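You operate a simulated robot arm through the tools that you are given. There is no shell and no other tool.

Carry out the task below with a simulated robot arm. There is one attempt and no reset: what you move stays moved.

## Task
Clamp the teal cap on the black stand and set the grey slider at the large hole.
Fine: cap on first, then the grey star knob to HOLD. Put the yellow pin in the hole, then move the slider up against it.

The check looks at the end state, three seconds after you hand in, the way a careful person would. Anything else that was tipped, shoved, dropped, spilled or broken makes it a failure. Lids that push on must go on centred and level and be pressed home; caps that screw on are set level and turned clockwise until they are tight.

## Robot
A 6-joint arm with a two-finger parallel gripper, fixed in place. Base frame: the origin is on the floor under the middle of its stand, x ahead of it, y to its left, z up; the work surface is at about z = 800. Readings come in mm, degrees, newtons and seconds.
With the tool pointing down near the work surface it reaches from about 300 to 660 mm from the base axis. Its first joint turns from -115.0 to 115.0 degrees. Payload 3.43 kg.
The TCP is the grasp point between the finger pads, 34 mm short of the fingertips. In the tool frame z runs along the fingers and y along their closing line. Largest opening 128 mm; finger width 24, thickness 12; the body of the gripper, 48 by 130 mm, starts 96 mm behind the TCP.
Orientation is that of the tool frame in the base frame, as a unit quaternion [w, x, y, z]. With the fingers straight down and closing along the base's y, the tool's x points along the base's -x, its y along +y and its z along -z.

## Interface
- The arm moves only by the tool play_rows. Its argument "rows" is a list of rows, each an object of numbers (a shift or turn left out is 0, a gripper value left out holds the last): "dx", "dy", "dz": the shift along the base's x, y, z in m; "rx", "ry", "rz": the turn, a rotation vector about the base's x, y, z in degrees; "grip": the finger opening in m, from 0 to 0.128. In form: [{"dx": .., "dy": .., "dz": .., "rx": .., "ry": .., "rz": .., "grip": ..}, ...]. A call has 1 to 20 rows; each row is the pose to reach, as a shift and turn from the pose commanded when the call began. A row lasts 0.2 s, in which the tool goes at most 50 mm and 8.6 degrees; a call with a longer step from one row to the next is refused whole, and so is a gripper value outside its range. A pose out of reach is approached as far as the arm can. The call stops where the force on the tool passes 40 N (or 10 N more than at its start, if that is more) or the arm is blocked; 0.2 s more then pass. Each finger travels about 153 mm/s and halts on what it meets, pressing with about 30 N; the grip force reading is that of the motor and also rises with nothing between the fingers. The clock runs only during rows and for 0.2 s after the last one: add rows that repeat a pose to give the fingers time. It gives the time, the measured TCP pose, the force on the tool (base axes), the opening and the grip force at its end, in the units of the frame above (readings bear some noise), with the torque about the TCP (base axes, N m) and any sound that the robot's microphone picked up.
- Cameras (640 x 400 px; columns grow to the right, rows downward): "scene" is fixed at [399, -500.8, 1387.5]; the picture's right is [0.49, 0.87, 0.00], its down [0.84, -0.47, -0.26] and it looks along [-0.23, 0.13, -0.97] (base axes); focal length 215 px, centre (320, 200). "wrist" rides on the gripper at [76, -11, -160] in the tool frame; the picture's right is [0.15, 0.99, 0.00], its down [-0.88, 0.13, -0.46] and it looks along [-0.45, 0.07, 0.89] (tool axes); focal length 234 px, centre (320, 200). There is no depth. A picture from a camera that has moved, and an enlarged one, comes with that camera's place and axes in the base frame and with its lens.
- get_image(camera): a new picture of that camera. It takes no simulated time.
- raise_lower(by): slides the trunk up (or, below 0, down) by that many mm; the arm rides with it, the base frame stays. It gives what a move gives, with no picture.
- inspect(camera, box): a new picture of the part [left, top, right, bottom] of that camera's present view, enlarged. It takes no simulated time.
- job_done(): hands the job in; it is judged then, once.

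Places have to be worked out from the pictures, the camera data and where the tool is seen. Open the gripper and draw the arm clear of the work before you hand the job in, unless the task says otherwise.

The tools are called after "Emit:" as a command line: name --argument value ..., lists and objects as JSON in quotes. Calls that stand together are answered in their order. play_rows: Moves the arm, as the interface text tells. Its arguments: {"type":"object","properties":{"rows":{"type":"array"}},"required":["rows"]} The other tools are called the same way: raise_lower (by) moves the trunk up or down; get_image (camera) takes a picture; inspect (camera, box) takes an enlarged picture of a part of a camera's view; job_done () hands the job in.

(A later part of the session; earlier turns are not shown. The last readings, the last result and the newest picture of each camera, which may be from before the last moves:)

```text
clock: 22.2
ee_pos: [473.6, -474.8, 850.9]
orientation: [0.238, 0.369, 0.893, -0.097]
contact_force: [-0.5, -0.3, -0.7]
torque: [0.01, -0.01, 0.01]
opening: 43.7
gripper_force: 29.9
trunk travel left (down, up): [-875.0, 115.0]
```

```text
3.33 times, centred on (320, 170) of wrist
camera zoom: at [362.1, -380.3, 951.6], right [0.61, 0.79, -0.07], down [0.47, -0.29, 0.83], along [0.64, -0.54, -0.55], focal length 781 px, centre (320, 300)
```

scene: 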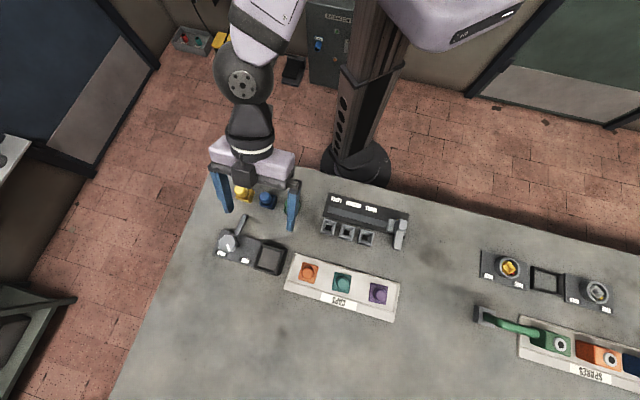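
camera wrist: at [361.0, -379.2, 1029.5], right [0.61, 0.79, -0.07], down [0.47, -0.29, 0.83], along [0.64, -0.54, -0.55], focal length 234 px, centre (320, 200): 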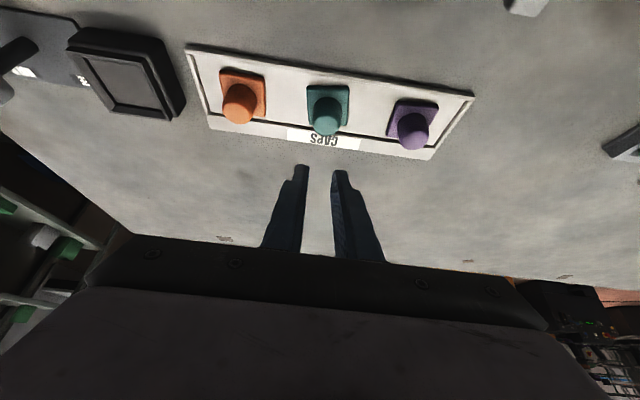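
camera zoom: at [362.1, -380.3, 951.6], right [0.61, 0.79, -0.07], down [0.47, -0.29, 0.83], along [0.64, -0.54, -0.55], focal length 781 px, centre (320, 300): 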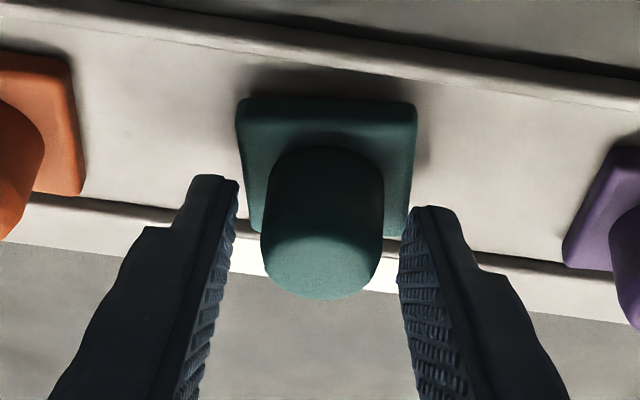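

The opening stopped at 43.7 mm: the tips went lower than I judged and pinched the cap's base plate, and the cap did lift with them. A base grip won't fit into the recess, so I set it back down, open, and raise the fingers to take the stem only.

Emit:
play_rows --rows '[{"dz": -0.002}, {"dz": -0.0038}, {"dz": -0.0038}, {"dz": -0.0038, "grip": 0.055}, {"dz": -0.0038, "grip": 0.07}, {"dz": -0.0038, "grip": 0.07}, {"dz": 0.003, "grip": 0.07}, {"dz": 0.005, "grip": 0.07}, {"dz": 0.005, "grip": 0.07}]'

Emit:
inspect --camera "wrist" --box '[240, 110, 400, 230]'

Emit:
inspect --camera "scene" --box '[322, 262, 362, 302]'

```text
clock: 24.2
ee_pos: [472.7, -474.6, 856.5]
orientation: [0.239, 0.37, 0.892, -0.098]
contact_force: [-0.6, 0.0, -0.2]
torque: [0.01, 0.01, 0.0]
opening: 69.8
gripper_force: 0.1
trunk travel left (down, up): [-875.0, 115.0]
```

```text
3.33 times, centred on (320, 170) of wrist
camera zoom: at [361.2, -380.8, 957.2], right [0.61, 0.79, -0.07], down [0.47, -0.29, 0.83], along [0.64, -0.54, -0.55], focal length 781 px, centre (320, 300)
```

zoom: 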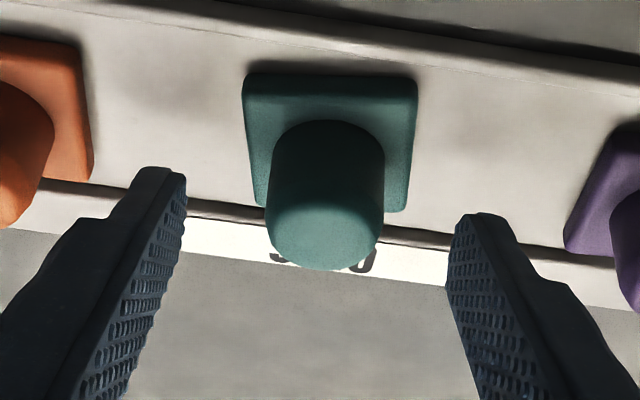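

```text
10.00 times, centred on (342, 282) of scene
camera zoom: at [399.0, -500.8, 1387.5], right [0.49, 0.87, 0.0], down [0.84, -0.47, -0.26], along [-0.23, 0.13, -0.97], focal length 2150 px, centre (100, -620)
```

zoom: 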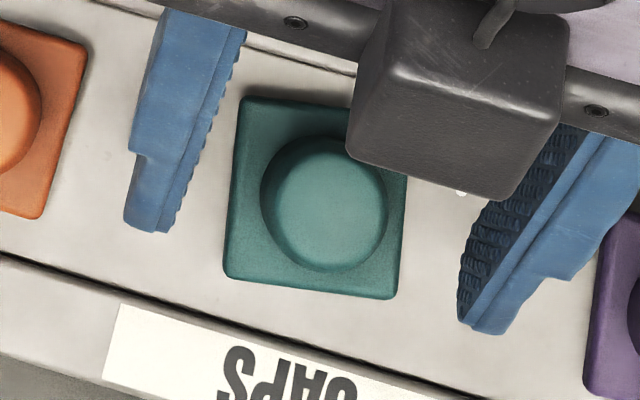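

The cap sits flat again. With TCP z≈856 the tips are above the base plate; I close on the stem and raise in 1 mm steps.

Emit:
play_rows --rows '[{"grip": 0.04}, {"grip": 0.0}, {"grip": 0.0}, {"grip": 0.0}, {"grip": 0.0}, {"grip": 0.0}]'

Emit:
inspect --camera "wrist" --box '[240, 110, 400, 230]'

Emit:
play_rows --rows '[{"dz": 0.001}, {"dz": 0.002}, {"dz": 0.003}, {"dz": 0.004}, {"dz": 0.005}, {"dz": 0.005}]'

Emit:
inspect --camera "wrist" --box '[240, 110, 400, 230]'

```text
clock: 25.6
ee_pos: [471.7, -474.8, 856.7]
orientation: [0.238, 0.37, 0.893, -0.097]
contact_force: [-0.2, 0.6, -0.3]
torque: [-0.02, -0.02, 0.05]
opening: 28.1
gripper_force: 29.7
trunk travel left (down, up): [-875.0, 115.0]
```

```text
3.33 times, centred on (320, 170) of wrist
camera zoom: at [361.3, -380.8, 957.2], right [0.61, 0.79, -0.07], down [0.47, -0.29, 0.83], along [0.64, -0.54, -0.55], focal length 781 px, centre (320, 300)
```

zoom: 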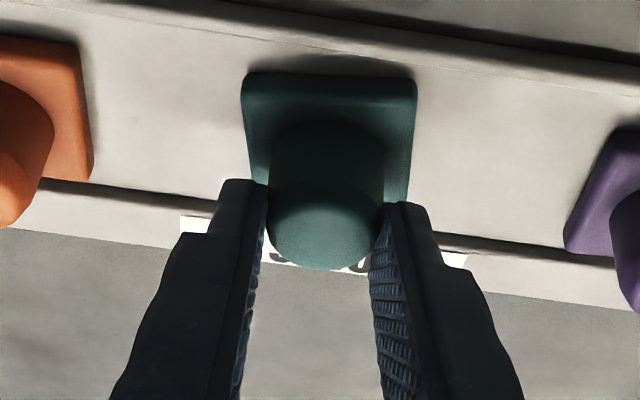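

```text
clock: 27.0
ee_pos: [473.1, -475.0, 860.5]
orientation: [0.238, 0.369, 0.893, -0.098]
contact_force: [0.7, 0.1, -0.7]
torque: [0.01, -0.05, 0.01]
opening: 27.9
gripper_force: 30.1
trunk travel left (down, up): [-875.0, 115.0]
```

```text
3.33 times, centred on (320, 170) of wrist
camera zoom: at [362.2, -381.3, 961.1], right [0.61, 0.79, -0.07], down [0.47, -0.29, 0.83], along [0.64, -0.54, -0.55], focal length 781 px, centre (320, 300)
```

zoom: 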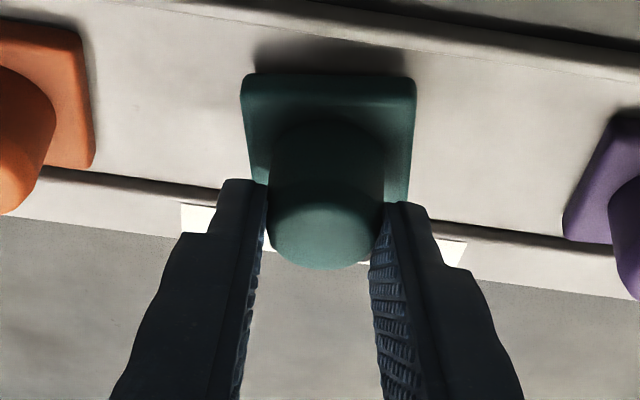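

Now the cap rises with the fingers, opening steady at 28 mm. I continue lifting gently to about TCP z≈912, so the base clears the orange cap and the stand rim.

Emit:
play_rows --rows '[{"dz": 0.001}, {"dz": 0.003}, {"dz": 0.006}, {"dz": 0.01}, {"dz": 0.015}, {"dz": 0.02}, {"dz": 0.025}, {"dz": 0.03}, {"dz": 0.035}, {"dz": 0.04}, {"dz": 0.045}, {"dz": 0.048}, {"dz": 0.05}, {"dz": 0.051}, {"dz": 0.051}]'

Emit:
inspect --camera "wrist" --box '[240, 110, 400, 230]'

Emit:
inspect --camera "scene" --box '[310, 250, 380, 310]'

```text
clock: 30.2
ee_pos: [473.5, -474.9, 912.8]
orientation: [0.238, 0.369, 0.893, -0.098]
contact_force: [1.0, 0.9, 0.2]
torque: [0.01, 0.02, 0.01]
opening: 28.1
gripper_force: 30.1
trunk travel left (down, up): [-875.0, 115.0]
```

```text
3.33 times, centred on (320, 170) of wrist
camera zoom: at [363.0, -380.5, 1013.3], right [0.61, 0.79, -0.07], down [0.47, -0.29, 0.83], along [0.64, -0.54, -0.55], focal length 781 px, centre (320, 300)
```

zoom: 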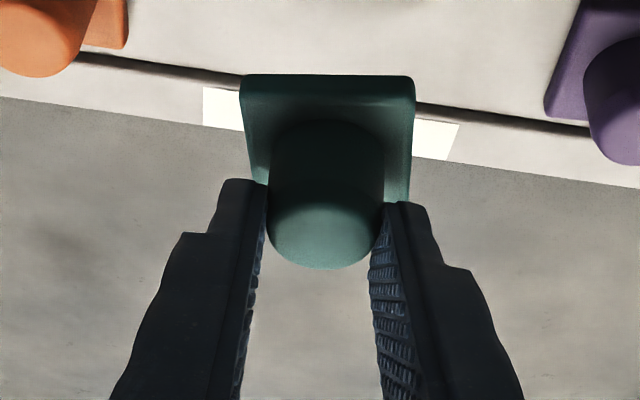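

```text
6.67 times, centred on (345, 280) of scene
camera zoom: at [399.0, -500.8, 1387.5], right [0.49, 0.87, 0.0], down [0.84, -0.47, -0.26], along [-0.23, 0.13, -0.97], focal length 1433 px, centre (153, -333)
```

zoom: 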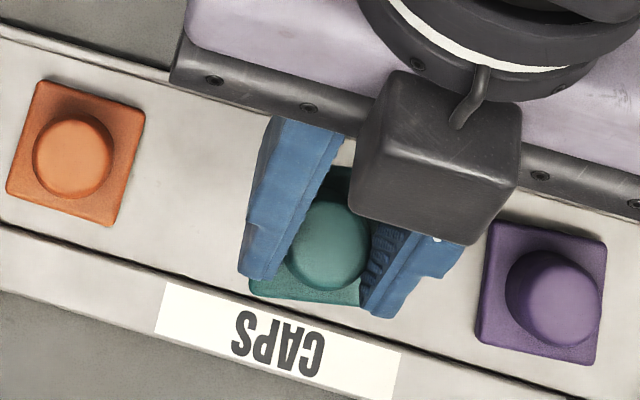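

The cap is held firmly. The pictures show its yaw is about 10° counter-clockwise of the stand's edges. I carry it gently over the stand at this height while turning the tool by -10°.

Emit:
play_rows --rows '[{"dx": -0.0014, "dy": -0.0013, "rz": -0.1}, {"dx": -0.0056, "dy": -0.0053, "rz": -0.4}, {"dx": -0.0125, "dy": -0.0119, "rz": -0.9}, {"dx": -0.0222, "dy": -0.0212, "rz": -1.6}, {"dx": -0.0333, "dy": -0.0318, "rz": -2.4}, {"dx": -0.0458, "dy": -0.0438, "rz": -3.3}, {"dx": -0.0583, "dy": -0.0557, "rz": -4.2}, {"dx": -0.0708, "dy": -0.0676, "rz": -5.1}, {"dx": -0.0833, "dy": -0.0796, "rz": -6.0}, {"dx": -0.0958, "dy": -0.0915, "rz": -6.9}, {"dx": -0.1069, "dy": -0.1021, "rz": -7.7}, {"dx": -0.118, "dy": -0.1127, "rz": -8.5}, {"dx": -0.1263, "dy": -0.1207, "rz": -9.1}, {"dx": -0.1332, "dy": -0.1273, "rz": -9.6}, {"dx": -0.1374, "dy": -0.1313, "rz": -9.9}, {"dx": -0.1388, "dy": -0.1326, "rz": -10}, {"dx": -0.1388, "dy": -0.1326, "rz": -10}]'

Emit:
get_image --camera "wrist"

Emit:
inspect --camera "wrist" --box '[240, 80, 400, 200]'

Emit:
inspect --camera "scene" --box '[230, 220, 310, 290]'

```text
clock: 33.8
ee_pos: [336.2, -607.0, 911.8]
orientation: [0.229, 0.446, 0.857, -0.118]
contact_force: [0.5, 0.0, -0.1]
torque: [0.0, 0.0, -0.04]
opening: 28.1
gripper_force: 30.3
trunk travel left (down, up): [-875.0, 115.0]
```

```text
taken
camera wrist: at [243.2, -495.4, 1012.5], right [0.74, 0.67, -0.07], down [0.41, -0.37, 0.83], along [0.53, -0.64, -0.55], focal length 234 px, centre (320, 200)
```

wrist: 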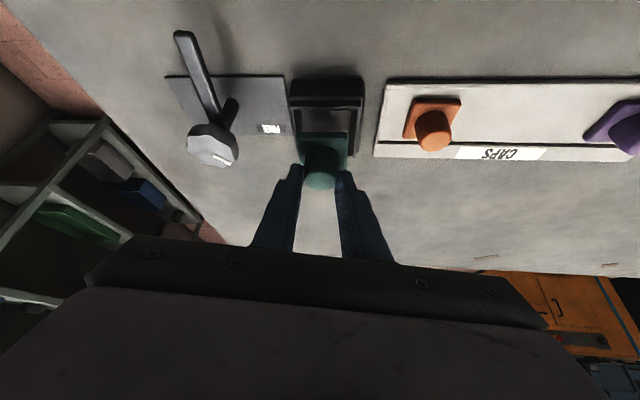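

```text
3.33 times, centred on (320, 140) of wrist
camera zoom: at [243.2, -495.4, 1012.5], right [0.74, 0.67, -0.07], down [0.41, -0.37, 0.83], along [0.53, -0.64, -0.55], focal length 781 px, centre (320, 400)
```

zoom: 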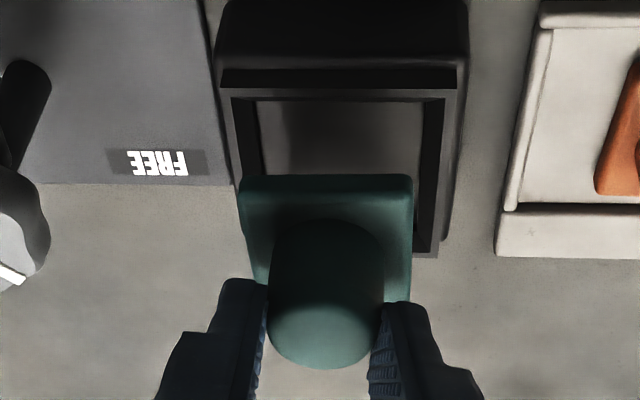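

```text
5.71 times, centred on (270, 255) of scene
camera zoom: at [399.0, -500.8, 1387.5], right [0.49, 0.87, 0.0], down [0.84, -0.47, -0.26], along [-0.23, 0.13, -0.97], focal length 1229 px, centre (606, -114)
```

zoom: 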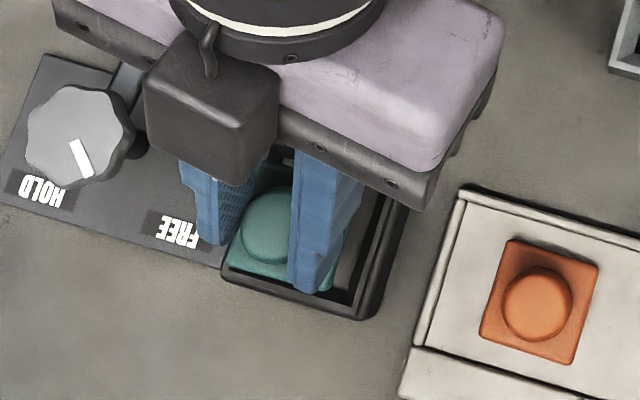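

The cap hangs over the stand with edges nearly parallel. I zoom in further from both cameras to measure the remaining offset.

Emit:
inspect --camera "scene" --box '[252, 238, 300, 282]'

Emit:
inspect --camera "wrist" --box '[280, 75, 370, 165]'

```text
9.09 times, centred on (276, 260) of scene
camera zoom: at [399.0, -500.8, 1387.5], right [0.49, 0.87, 0.0], down [0.84, -0.47, -0.26], along [-0.23, 0.13, -0.97], focal length 1955 px, centre (720, -346)
```

zoom: 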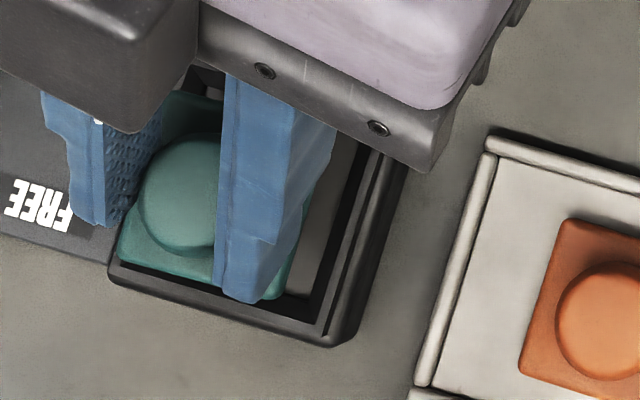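

```text
4.44 times, centred on (325, 120) of wrist
camera zoom: at [243.2, -495.4, 1012.5], right [0.74, 0.67, -0.07], down [0.41, -0.37, 0.83], along [0.53, -0.64, -0.55], focal length 1041 px, centre (298, 556)
```

zoom: 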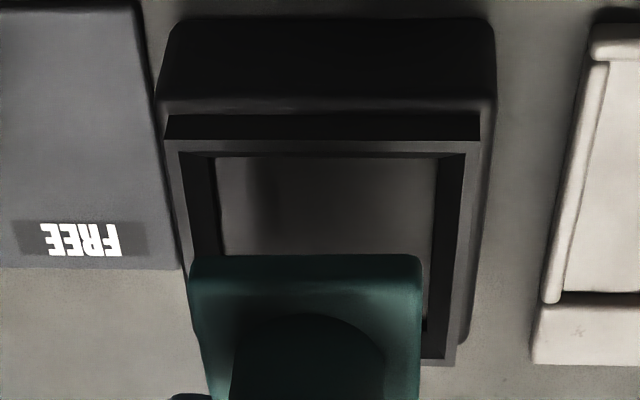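

Scene-based corners put the cap centre within about 1 mm of the recess centre, with roughly 1.5° of yaw left. The flared walls give several mm of lead-in. I turn a further -1.3° and lower to just above the rim.

Emit:
play_rows --rows '[{"dx": 0.0003, "dy": 0.0003, "dz": -0.002, "rz": -0.3}, {"dx": 0.0003, "dy": 0.0003, "dz": -0.006, "rz": -0.8}, {"dx": 0.0003, "dy": 0.0003, "dz": -0.01, "rz": -1.3}, {"dx": 0.0003, "dy": 0.0003, "dz": -0.014, "rz": -1.3}, {"dx": 0.0003, "dy": 0.0003, "dz": -0.017, "rz": -1.3}, {"dx": 0.0003, "dy": 0.0003, "dz": -0.018, "rz": -1.3}, {"dx": 0.0003, "dy": 0.0003, "dz": -0.018, "rz": -1.3}]'

Emit:
inspect --camera "wrist" --box '[270, 85, 380, 185]'

Emit:
inspect --camera "scene" --box '[252, 238, 300, 282]'

```text
clock: 35.4
ee_pos: [333.7, -608.7, 894.7]
orientation: [0.228, 0.456, 0.852, -0.122]
contact_force: [-0.2, 0.3, -0.7]
torque: [0.06, 0.0, 0.01]
opening: 27.9
gripper_force: 29.9
trunk travel left (down, up): [-875.0, 115.0]
```

```text
4.00 times, centred on (325, 135) of wrist
camera zoom: at [244.7, -494.0, 994.8], right [0.75, 0.66, -0.07], down [0.41, -0.37, 0.83], along [0.52, -0.66, -0.55], focal length 937 px, centre (300, 460)
```

zoom: 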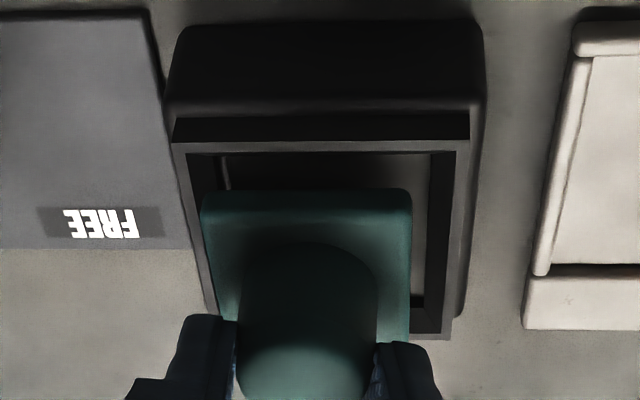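

```text
9.09 times, centred on (276, 260) of scene
camera zoom: at [399.0, -500.8, 1387.5], right [0.49, 0.87, 0.0], down [0.84, -0.47, -0.26], along [-0.23, 0.13, -0.97], focal length 1955 px, centre (720, -346)
```

zoom: 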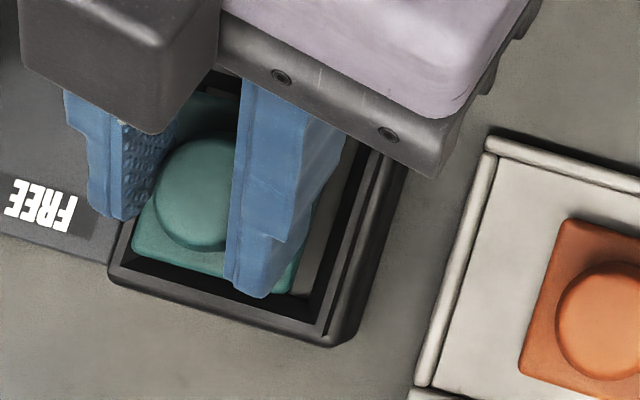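

Scene view puts v within 0.5 mm; the wrist view shows the cap about 2 mm toward -u. I shift +1.8 mm along u and lower 9 mm into the flared recess.

Emit:
play_rows --rows '[{"dx": 0.0013, "dy": 0.0013}, {"dx": 0.0013, "dy": 0.0013, "dz": -0.002}, {"dx": 0.0013, "dy": 0.0013, "dz": -0.005}, {"dx": 0.0013, "dy": 0.0013, "dz": -0.007}, {"dx": 0.0013, "dy": 0.0013, "dz": -0.009}, {"dx": 0.0013, "dy": 0.0013, "dz": -0.009}]'

Emit:
inspect --camera "wrist" --box '[270, 85, 380, 185]'

Emit:
inspect --camera "scene" --box '[252, 238, 300, 282]'

```text
clock: 36.8
ee_pos: [338.3, -606.0, 886.1]
orientation: [0.228, 0.456, 0.852, -0.121]
contact_force: [0.4, -0.7, -0.3]
torque: [0.01, 0.03, -0.02]
opening: 27.8
gripper_force: 29.6
trunk travel left (down, up): [-875.0, 115.0]
```

```text
4.00 times, centred on (325, 135) of wrist
camera zoom: at [246.4, -491.4, 985.7], right [0.75, 0.66, -0.07], down [0.41, -0.37, 0.83], along [0.52, -0.66, -0.55], focal length 937 px, centre (300, 460)
```

zoom: 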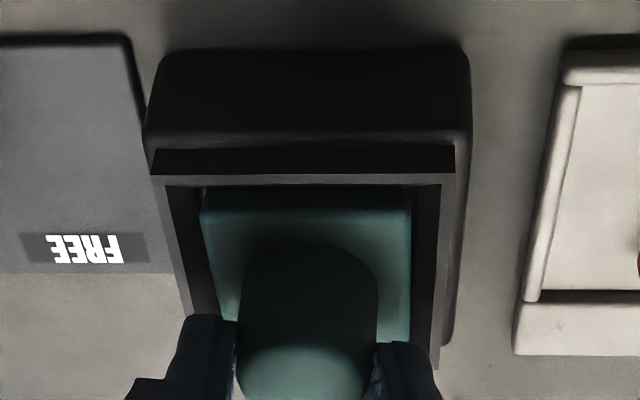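

```text
9.09 times, centred on (276, 260) of scene
camera zoom: at [399.0, -500.8, 1387.5], right [0.49, 0.87, 0.0], down [0.84, -0.47, -0.26], along [-0.23, 0.13, -0.97], focal length 1955 px, centre (720, -346)
```

zoom: 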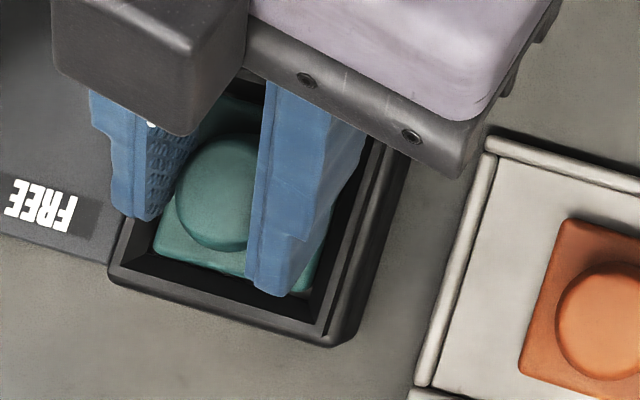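

The cap base is now inside the frame mouth, about 2 mm toward +u of centre. I shift back about -1.7 mm in u and +0.8 mm in v and lower a further 6 mm, watching the force.

Emit:
play_rows --rows '[{"dx": -0.0006, "dy": -0.0018}, {"dx": -0.0006, "dy": -0.0018, "dz": -0.0015}, {"dx": -0.0006, "dy": -0.0018, "dz": -0.003}, {"dx": -0.0006, "dy": -0.0018, "dz": -0.0045}, {"dx": -0.0006, "dy": -0.0018, "dz": -0.006}, {"dx": -0.0006, "dy": -0.0018, "dz": -0.006}]'

Emit:
inspect --camera "wrist" --box '[270, 85, 380, 185]'

Emit:
inspect --camera "scene" --box '[252, 238, 300, 282]'

```text
clock: 38.2
ee_pos: [335.9, -606.3, 882.9]
orientation: [0.231, 0.455, 0.851, -0.124]
contact_force: [5.9, 10.2, 22.4]
torque: [0.36, -0.46, -0.18]
opening: 27.8
gripper_force: 30.0
trunk travel left (down, up): [-875.0, 115.0]
```

```text
4.00 times, centred on (325, 135) of wrist
camera zoom: at [245.9, -492.0, 983.0], right [0.75, 0.65, -0.08], down [0.4, -0.37, 0.84], along [0.52, -0.66, -0.54], focal length 937 px, centre (300, 460)
```

zoom: 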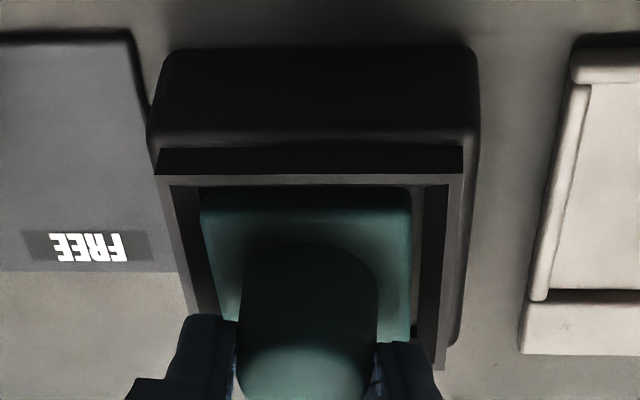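

```text
9.09 times, centred on (276, 260) of scene
camera zoom: at [399.0, -500.8, 1387.5], right [0.49, 0.87, 0.0], down [0.84, -0.47, -0.26], along [-0.23, 0.13, -0.97], focal length 1955 px, centre (720, -346)
```

zoom: 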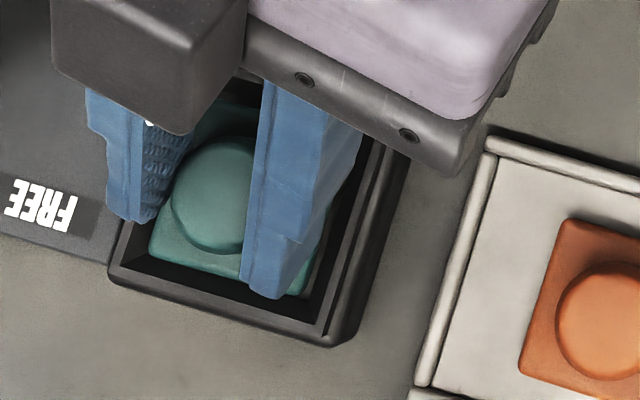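

I feel 22 N up with about 11 N toward +u, so the cap is riding on the -u sloped wall. The picture agrees, showing a floor strip only on the +u side. I ease up, shift +1.3 mm in u, and lower again.

Emit:
play_rows --rows '[{"dz": 0.003}, {"dx": 0.0005, "dy": 0.0005, "dz": 0.003}, {"dx": 0.001, "dy": 0.001, "dz": 0.003}, {"dx": 0.001, "dy": 0.001, "dz": 0.001}, {"dx": 0.001, "dy": 0.001, "dz": 0.0}, {"dx": 0.001, "dy": 0.001, "dz": -0.001}, {"dx": 0.001, "dy": 0.001, "dz": -0.001}]'

Emit:
inspect --camera "wrist" --box '[270, 85, 380, 185]'

Emit:
inspect --camera "scene" --box '[252, 238, 300, 282]'

```text
clock: 39.8
ee_pos: [337.3, -607.5, 883.0]
orientation: [0.231, 0.455, 0.851, -0.124]
contact_force: [0.5, 5.1, 24.4]
torque: [0.04, 0.1, -0.19]
opening: 27.8
gripper_force: 30.1
trunk travel left (down, up): [-875.0, 115.0]
```

```text
4.00 times, centred on (325, 135) of wrist
camera zoom: at [245.9, -492.0, 982.5], right [0.75, 0.65, -0.07], down [0.4, -0.37, 0.84], along [0.52, -0.66, -0.54], focal length 937 px, centre (300, 460)
```

zoom: 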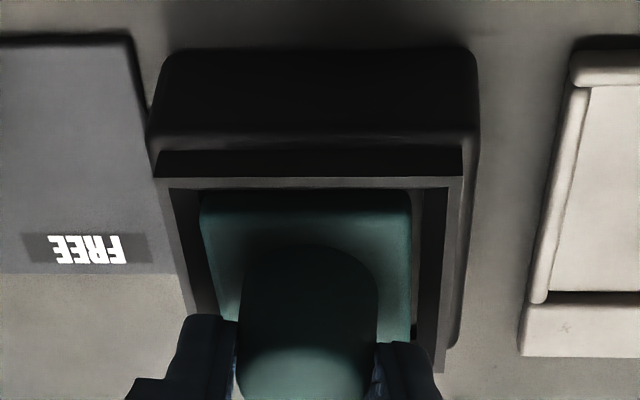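

```text
9.09 times, centred on (276, 260) of scene
camera zoom: at [399.0, -500.8, 1387.5], right [0.49, 0.87, 0.0], down [0.84, -0.47, -0.26], along [-0.23, 0.13, -0.97], focal length 1955 px, centre (720, -346)
```

zoom: 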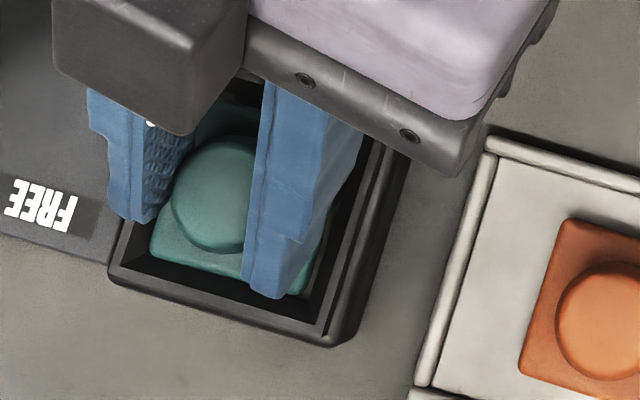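

The load is now almost purely vertical (24 N) with little torque at z=883, which matches the recess floor. I unload, open the fingers slightly, and look.

Emit:
play_rows --rows '[{"dz": 0.0015}, {"dz": 0.003}, {"dz": 0.003}, {"dz": 0.003, "grip": 0.034}, {"dz": 0.003, "grip": 0.042}, {"dz": 0.003, "grip": 0.042}, {"dz": 0.003, "grip": 0.042}]'

Emit:
inspect --camera "wrist" --box '[270, 85, 380, 185]'

Emit:
inspect --camera "scene" --box '[252, 238, 300, 282]'

```text
clock: 41.4
ee_pos: [336.8, -606.7, 880.2]
orientation: [0.227, 0.455, 0.852, -0.121]
contact_force: [-0.2, 0.4, -0.8]
torque: [-0.02, -0.01, -0.03]
opening: 41.8
gripper_force: 0.1
trunk travel left (down, up): [-875.0, 115.0]
```

```text
4.00 times, centred on (325, 135) of wrist
camera zoom: at [246.9, -493.1, 981.9], right [0.75, 0.66, -0.07], down [0.41, -0.37, 0.83], along [0.52, -0.66, -0.55], focal length 937 px, centre (300, 460)
```

zoom: 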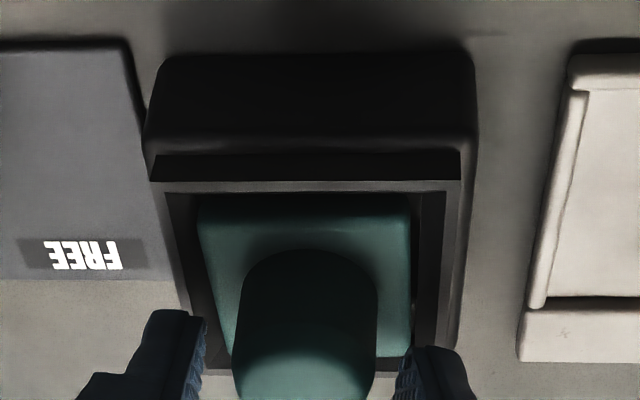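

```text
9.09 times, centred on (276, 260) of scene
camera zoom: at [399.0, -500.8, 1387.5], right [0.49, 0.87, 0.0], down [0.84, -0.47, -0.26], along [-0.23, 0.13, -0.97], focal length 1955 px, centre (720, -346)
```

zoom: 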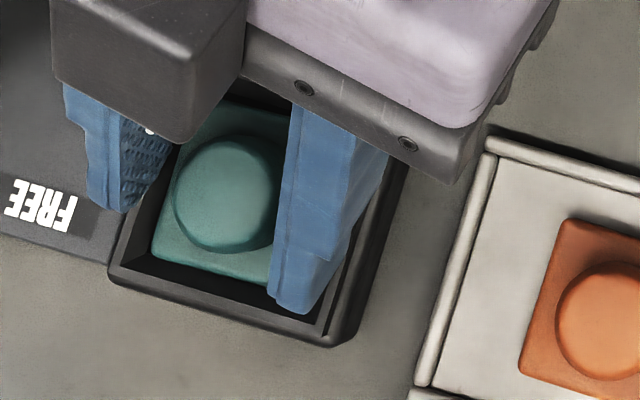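

Released. I raise straight up well clear and inspect how the cap sits in the recess.

Emit:
play_rows --rows '[{"dz": 0.005, "grip": 0.05}, {"dz": 0.02, "grip": 0.05}, {"dz": 0.045, "grip": 0.05}, {"dz": 0.07, "grip": 0.05}, {"dz": 0.07, "grip": 0.05}]'

Emit:
inspect --camera "wrist" --box '[265, 65, 375, 165]'

Emit:
inspect --camera "scene" --box '[252, 238, 300, 282]'

```text
clock: 42.6
ee_pos: [338.8, -607.8, 953.9]
orientation: [0.227, 0.454, 0.853, -0.12]
contact_force: [0.2, -0.6, -0.6]
torque: [-0.01, 0.02, -0.02]
opening: 49.9
gripper_force: 0.1
trunk travel left (down, up): [-875.0, 115.0]
```

```text
4.00 times, centred on (320, 115) of wrist
camera zoom: at [247.9, -493.2, 1055.0], right [0.75, 0.66, -0.07], down [0.41, -0.37, 0.83], along [0.52, -0.66, -0.55], focal length 937 px, centre (320, 540)
```

zoom: 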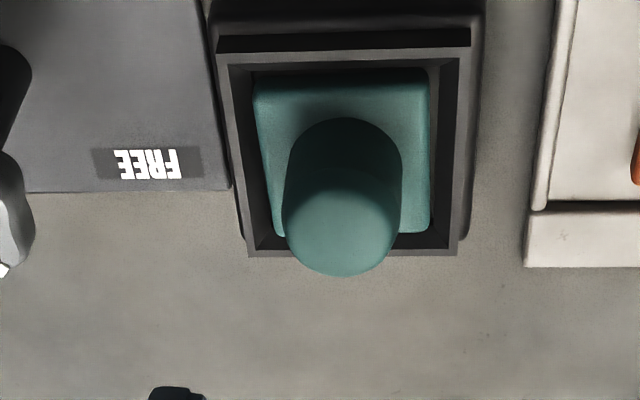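

```text
9.09 times, centred on (276, 260) of scene
camera zoom: at [399.0, -500.8, 1387.5], right [0.49, 0.87, 0.0], down [0.84, -0.47, -0.26], along [-0.23, 0.13, -0.97], focal length 1955 px, centre (720, -346)
```

zoom: 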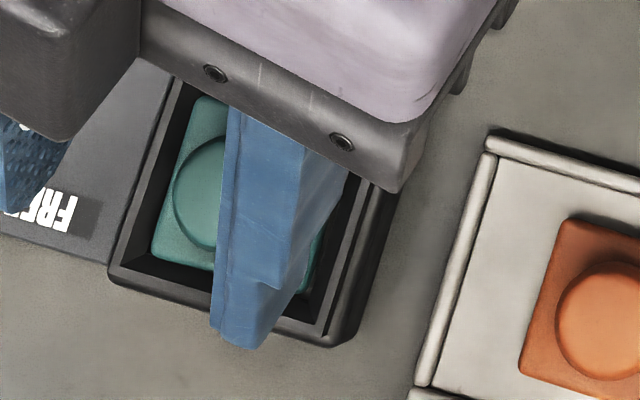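

The cap sits level and centred in the recess. Next is the star knob. I move above it at the same safe height to view it closely and confirm the reach there.

Emit:
play_rows --rows '[{"dx": -0.014, "dy": -0.011, "grip": 0.075}, {"dx": -0.028, "dy": -0.022, "grip": 0.075}, {"dx": -0.042, "dy": -0.034, "grip": 0.075}, {"dx": -0.056, "dy": -0.045, "grip": 0.075}, {"dx": -0.071, "dy": -0.057, "grip": 0.075}, {"dx": -0.071, "dy": -0.057, "grip": 0.075}]'

Emit:
get_image --camera "wrist"

Emit:
inspect --camera "wrist" --box '[250, 50, 390, 170]'

Emit:
inspect --camera "scene" --box '[205, 205, 305, 285]'

```text
clock: 44.0
ee_pos: [266.8, -663.8, 951.0]
orientation: [0.227, 0.454, 0.853, -0.12]
contact_force: [0.7, 1.0, -0.4]
torque: [0.02, -0.03, 0.01]
opening: 74.7
gripper_force: 0.2
trunk travel left (down, up): [-875.0, 115.0]
```

```text
taken
camera wrist: at [176.7, -549.0, 1052.3], right [0.75, 0.66, -0.07], down [0.41, -0.37, 0.83], along [0.52, -0.66, -0.55], focal length 234 px, centre (320, 200)
```

wrist: 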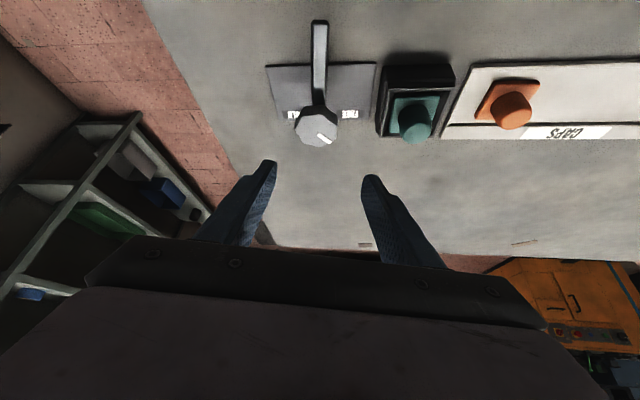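

```text
3.33 times, centred on (320, 110) of wrist
camera zoom: at [176.7, -549.0, 1052.3], right [0.75, 0.66, -0.07], down [0.41, -0.37, 0.83], along [0.52, -0.66, -0.55], focal length 781 px, centre (320, 500)
```

zoom: 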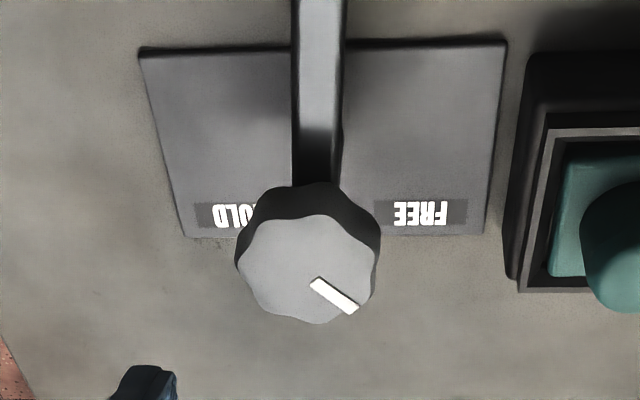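

```text
5.00 times, centred on (255, 245) of scene
camera zoom: at [399.0, -500.8, 1387.5], right [0.49, 0.87, 0.0], down [0.84, -0.47, -0.26], along [-0.23, 0.13, -0.97], focal length 1075 px, centre (645, -25)
```

zoom: 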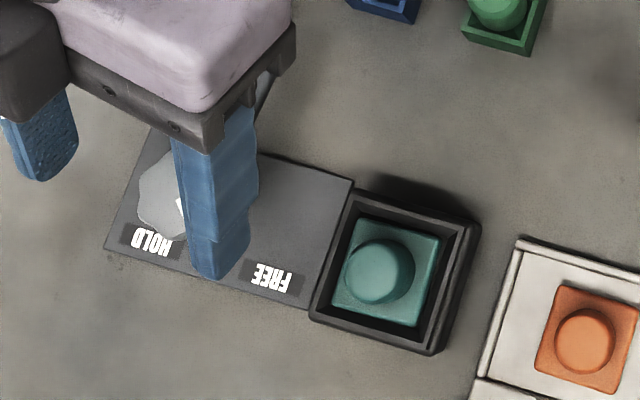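

The arm reaches the knob. Its top is at z≈874 and its axis at (264, -674). I rehearse the turn in the air: swing the tool heading counter-clockwise by about 32° around the knob axis, to see whether a full 90° clockwise sweep fits the reach.

Emit:
play_rows --rows '[{"dx": -0.0027, "dy": -0.0016, "rz": 8}, {"dx": -0.0054, "dy": -0.0031, "rz": 16}, {"dx": -0.0081, "dy": -0.0047, "rz": 24}, {"dx": -0.0108, "dy": -0.0062, "rz": 32}, {"dx": -0.0108, "dy": -0.0062, "rz": 32}]'

Emit:
get_image --camera "wrist"

```text
clock: 45.2
ee_pos: [248.5, -651.0, 952.1]
orientation: [0.252, 0.201, 0.945, -0.054]
contact_force: [-0.2, 1.2, 0.0]
torque: [0.0, 0.02, 0.0]
opening: 75.1
gripper_force: 0.0
out of reach, approached as far as the arm can: row 3, 4, 5
trunk travel left (down, up): [-875.0, 115.0]
```

```text
taken
camera wrist: at [111.3, -600.7, 1052.0], right [0.29, 0.95, -0.07], down [0.54, -0.1, 0.83], along [0.79, -0.28, -0.55], focal length 234 px, centre (320, 200)
```

wrist: 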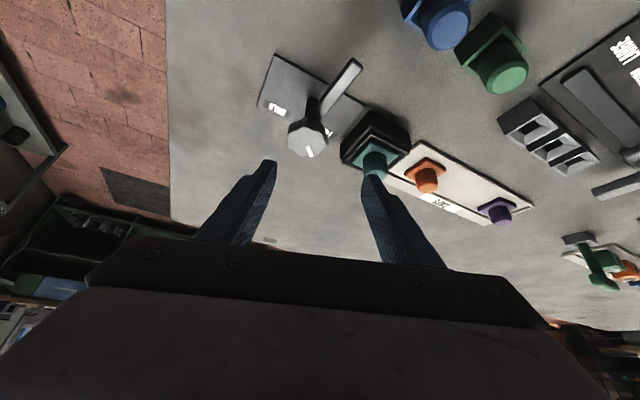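

Heading -24° is about 20 mm out of reach, so I'll turn in two shorter bites instead. I test the clockwise end now, around heading -95°.

Emit:
play_rows --rows '[{"dx": 0.0, "dy": 0.0, "rz": -8}, {"dx": 0.002, "dy": -0.001, "rz": -16}, {"dx": 0.006, "dy": -0.004, "rz": -24}, {"dx": 0.01, "dy": -0.008, "rz": -32}, {"dx": 0.013, "dy": -0.011, "rz": -40}, {"dx": 0.0165, "dy": -0.0137, "rz": -48}, {"dx": 0.0165, "dy": -0.0137, "rz": -56}, {"dx": 0.0165, "dy": -0.0137, "rz": -64}, {"dx": 0.0165, "dy": -0.0137, "rz": -71}, {"dx": 0.0165, "dy": -0.0137, "rz": -71}]'

Emit:
get_image --camera "wrist"

Emit:
get_image --camera "scene"

```text
clock: 47.4
ee_pos: [262.9, -663.4, 948.1]
orientation: [0.174, 0.714, 0.651, -0.191]
contact_force: [0.6, -1.0, 0.0]
torque: [0.01, 0.01, -0.03]
opening: 74.8
gripper_force: 0.0
trunk travel left (down, up): [-875.0, 115.0]
```

```text
taken
camera wrist: at [265.3, -518.0, 1049.0], right [1.0, 0.04, -0.07], down [0.08, -0.55, 0.83], along [-0.01, -0.84, -0.55], focal length 234 px, centre (320, 200)
```

wrist: 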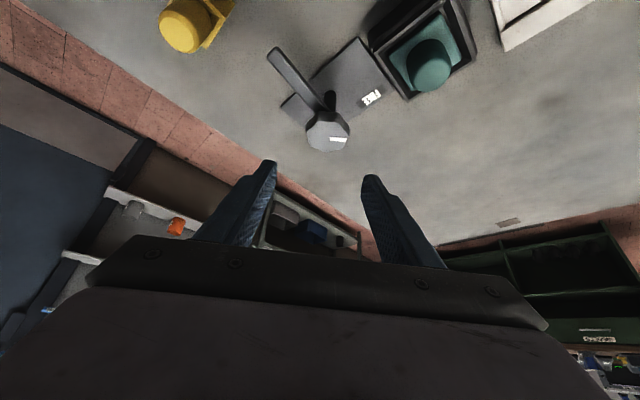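

```text
taken
```

scene: 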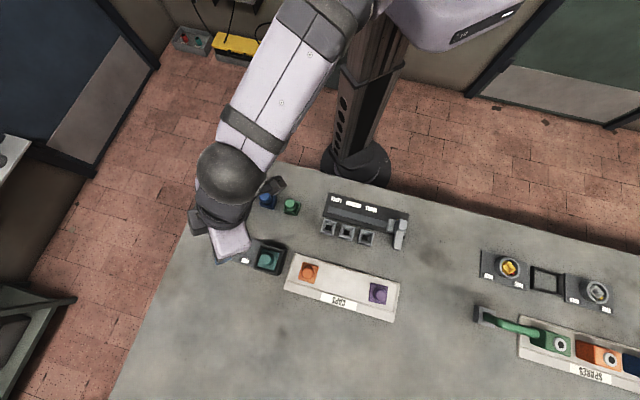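

Heading -95° is reachable. I zoom on the knob from this side to judge the head thickness and the bar height.

Emit:
inspect --camera "wrist" --box '[255, 30, 405, 160]'

```text
3.08 times, centred on (330, 95) of wrist
camera zoom: at [265.3, -518.0, 1049.0], right [1.0, 0.04, -0.07], down [0.08, -0.55, 0.83], along [-0.01, -0.84, -0.55], focal length 720 px, centre (289, 523)
```

zoom: 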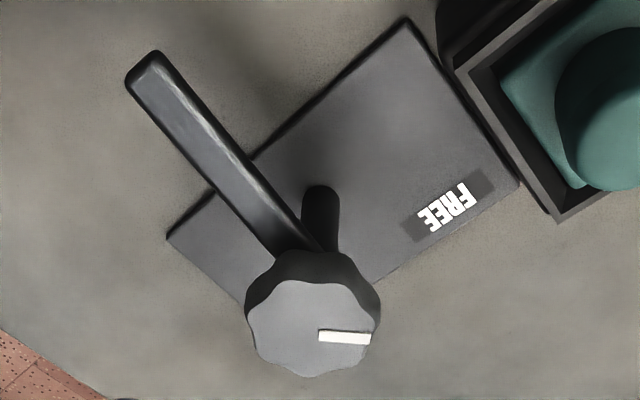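

The head spans roughly z 861–874 with about a 21 mm lobe radius, and the bar top is at about 848. The bar must swing from azimuth 129° to 39°, i.e. 90° clockwise. I swing the open gripper to heading -42° above the knob.

Emit:
play_rows --rows '[{"dx": 0.0, "dy": 0.0, "rz": 8}, {"dx": 0.0, "dy": 0.0, "rz": 16}, {"dx": 0.0, "dy": -0.001, "rz": 24}, {"dx": -0.001, "dy": -0.002, "rz": 32}, {"dx": -0.002, "dy": -0.003, "rz": 40}, {"dx": -0.003, "dy": -0.004, "rz": 48}, {"dx": -0.004, "dy": -0.005, "rz": 53}, {"dx": -0.004, "dy": -0.005, "rz": 53}]'

Emit:
inspect --camera "wrist" --box '[220, 50, 420, 210]'

```text
clock: 49.2
ee_pos: [259.8, -668.5, 950.2]
orientation: [0.241, 0.348, 0.901, -0.092]
contact_force: [-0.5, 0.1, 0.8]
torque: [0.0, -0.02, -0.02]
opening: 75.0
gripper_force: 0.0
trunk travel left (down, up): [-875.0, 115.0]
```

```text
2.50 times, centred on (320, 130) of wrist
camera zoom: at [144.2, -580.5, 1050.0], right [0.57, 0.82, -0.07], down [0.48, -0.26, 0.83], along [0.66, -0.51, -0.55], focal length 585 px, centre (320, 375)
```

zoom: 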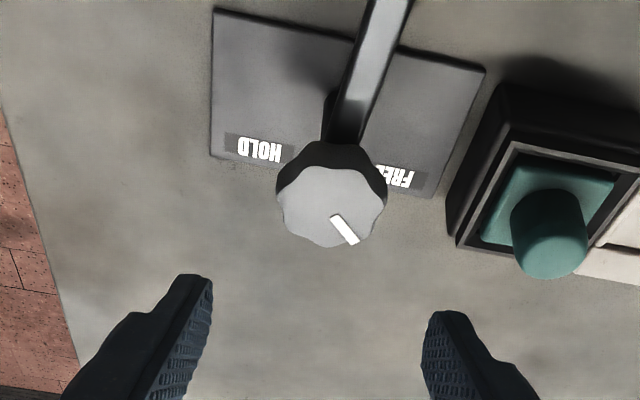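

Axis confirmed at (264.5, -674) and the fingers straddle the knob. I lower to TCP z≈889, so the tips stay above the bar.

Emit:
play_rows --rows '[{"dz": -0.015}, {"dz": -0.03}, {"dz": -0.045}, {"dz": -0.056}, {"dz": -0.061}, {"dz": -0.061}]'

Emit:
inspect --camera "wrist" --box '[220, 80, 420, 240]'

Emit:
inspect --camera "scene" --box '[205, 205, 305, 285]'

```text
clock: 50.6
ee_pos: [258.9, -669.5, 889.1]
orientation: [0.241, 0.349, 0.901, -0.093]
contact_force: [0.4, -1.0, -0.2]
torque: [-0.01, 0.0, 0.0]
opening: 75.1
gripper_force: 0.0
trunk travel left (down, up): [-875.0, 115.0]
```

```text
2.50 times, centred on (320, 160) of wrist
camera zoom: at [144.0, -580.8, 989.5], right [0.57, 0.82, -0.07], down [0.48, -0.26, 0.83], along [0.66, -0.51, -0.55], focal length 585 px, centre (320, 300)
```

zoom: 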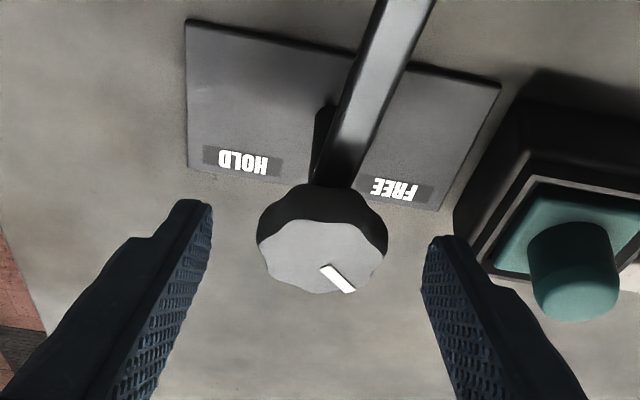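

```text
5.00 times, centred on (255, 245) of scene
camera zoom: at [399.0, -500.8, 1387.5], right [0.49, 0.87, 0.0], down [0.84, -0.47, -0.26], along [-0.23, 0.13, -0.97], focal length 1075 px, centre (645, -25)
```

zoom: 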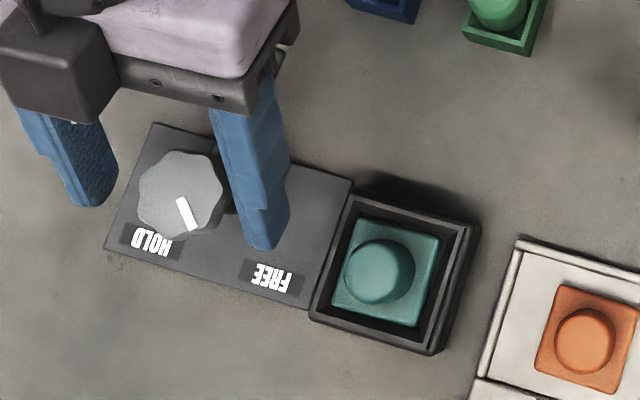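

The head sits between the pads. I close on it and hold.

Emit:
play_rows --rows '[{"grip": 0.055}, {"grip": 0.0}, {"grip": 0.0}, {"grip": 0.0}, {"grip": 0.0}]'

Emit:
inspect --camera "wrist" --box '[220, 80, 420, 240]'

Emit:
inspect --camera "scene" --box '[205, 205, 305, 285]'

```text
clock: 51.8
ee_pos: [259.8, -670.0, 888.3]
orientation: [0.241, 0.348, 0.901, -0.092]
contact_force: [0.0, -0.3, -0.3]
torque: [-0.21, 0.1, 0.02]
opening: 41.5
gripper_force: 44.7
trunk travel left (down, up): [-875.0, 115.0]
```

```text
2.50 times, centred on (320, 160) of wrist
camera zoom: at [143.9, -580.8, 989.4], right [0.57, 0.82, -0.07], down [0.48, -0.26, 0.83], along [0.66, -0.51, -0.55], focal length 585 px, centre (320, 300)
```

zoom: 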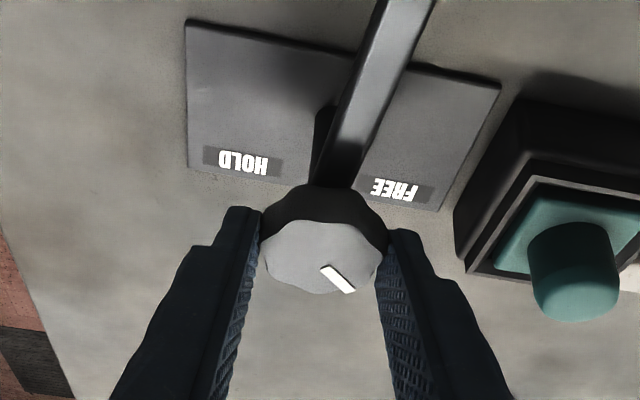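

```text
5.00 times, centred on (255, 245) of scene
camera zoom: at [399.0, -500.8, 1387.5], right [0.49, 0.87, 0.0], down [0.84, -0.47, -0.26], along [-0.23, 0.13, -0.97], focal length 1075 px, centre (645, -25)
```

zoom: 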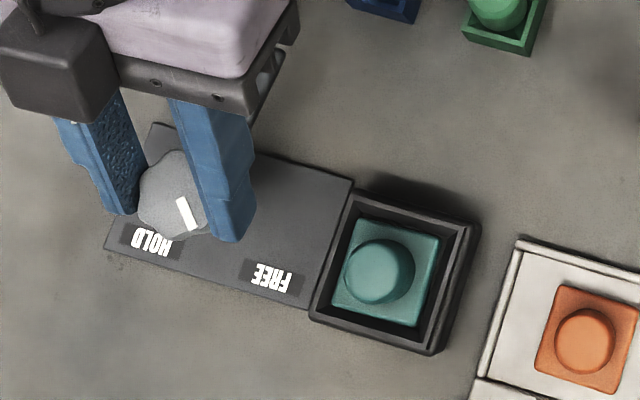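

Gripped at 41.5 mm. I turn clockwise 16° about the knob axis as a first test and read the forces.

Emit:
play_rows --rows '[{"dx": 0.0003, "dy": 0.0003, "rz": -4}, {"dx": 0.0006, "dy": 0.0007, "rz": -8}, {"dx": 0.001, "dy": 0.001, "rz": -12}, {"dx": 0.0014, "dy": 0.0013, "rz": -16}, {"dx": 0.0014, "dy": 0.0013, "rz": -16}]'

Emit:
inspect --camera "wrist" --box '[220, 80, 420, 240]'

Emit:
inspect --camera "scene" --box '[205, 205, 305, 285]'

```text
clock: 53.0
ee_pos: [260.1, -667.9, 888.9]
orientation: [0.225, 0.47, 0.844, -0.126]
contact_force: [-2.8, -3.3, -0.7]
torque: [-0.36, 0.08, -0.04]
opening: 41.3
gripper_force: 44.9
trunk travel left (down, up): [-875.0, 115.0]
```

```text
2.50 times, centred on (320, 160) of wrist
camera zoom: at [174.8, -551.0, 989.4], right [0.77, 0.63, -0.07], down [0.39, -0.39, 0.83], along [0.5, -0.67, -0.55], focal length 585 px, centre (320, 300)
```

zoom: 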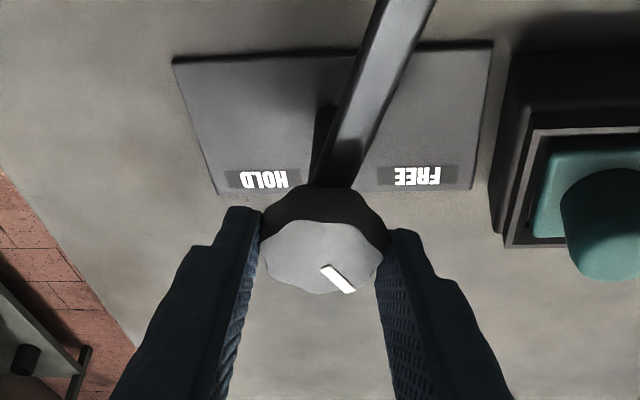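

```text
5.00 times, centred on (255, 245) of scene
camera zoom: at [399.0, -500.8, 1387.5], right [0.49, 0.87, 0.0], down [0.84, -0.47, -0.26], along [-0.23, 0.13, -0.97], focal length 1075 px, centre (645, -25)
```

zoom: 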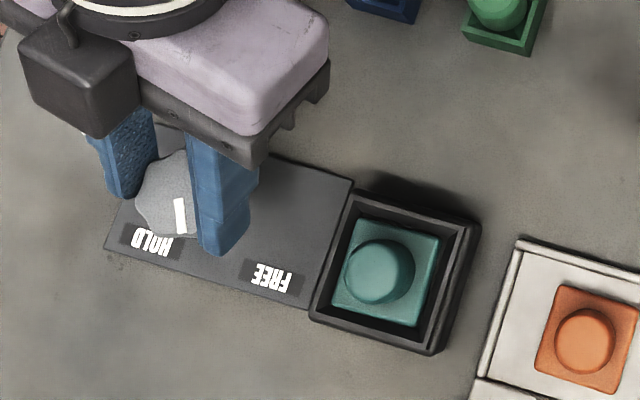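

The knob and bar turn with the gripper at low force. I continue clockwise another 36°, to heading about -94°.

Emit:
play_rows --rows '[{"dx": 0.0004, "dy": 0.0003, "rz": -4}, {"dx": 0.0008, "dy": 0.0005, "rz": -8}, {"dx": 0.0012, "dy": 0.0007, "rz": -12}, {"dx": 0.0017, "dy": 0.0008, "rz": -16}, {"dx": 0.0021, "dy": 0.001, "rz": -20}, {"dx": 0.0026, "dy": 0.0011, "rz": -24}, {"dx": 0.003, "dy": 0.0012, "rz": -28}, {"dx": 0.0035, "dy": 0.0012, "rz": -32}, {"dx": 0.0039, "dy": 0.0012, "rz": -36}, {"dx": 0.0039, "dy": 0.0012, "rz": -36}]'

Emit:
inspect --camera "wrist" --box '[220, 80, 420, 240]'

Emit:
inspect --camera "scene" --box '[205, 205, 305, 285]'

```text
clock: 55.2
ee_pos: [266.3, -667.4, 888.5]
orientation: [0.176, 0.709, 0.657, -0.189]
contact_force: [0.4, -7.7, 6.6]
torque: [0.38, 0.23, -0.03]
opening: 41.3
gripper_force: 44.9
trunk travel left (down, up): [-875.0, 115.0]
```

```text
2.50 times, centred on (320, 160) of wrist
camera zoom: at [265.0, -521.7, 989.3], right [1.0, 0.05, -0.07], down [0.09, -0.54, 0.83], along [0.01, -0.84, -0.55], focal length 585 px, centre (320, 300)
```

zoom: 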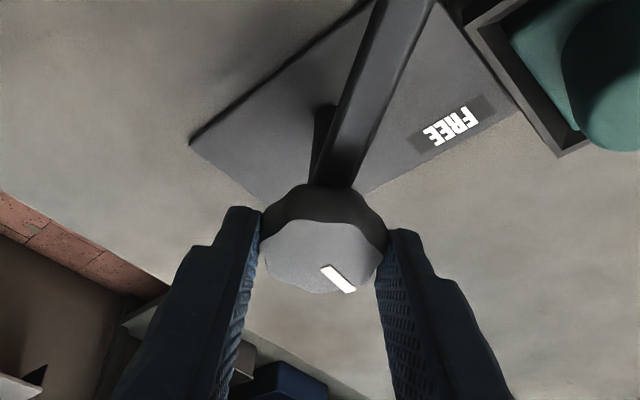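

```text
5.00 times, centred on (255, 245) of scene
camera zoom: at [399.0, -500.8, 1387.5], right [0.49, 0.87, 0.0], down [0.84, -0.47, -0.26], along [-0.23, 0.13, -0.97], focal length 1075 px, centre (645, -25)
```

zoom: 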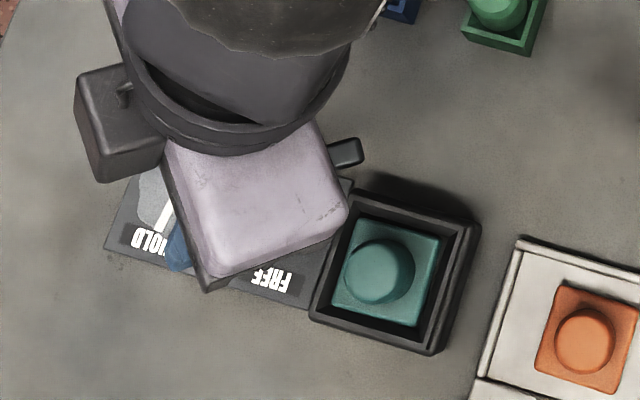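

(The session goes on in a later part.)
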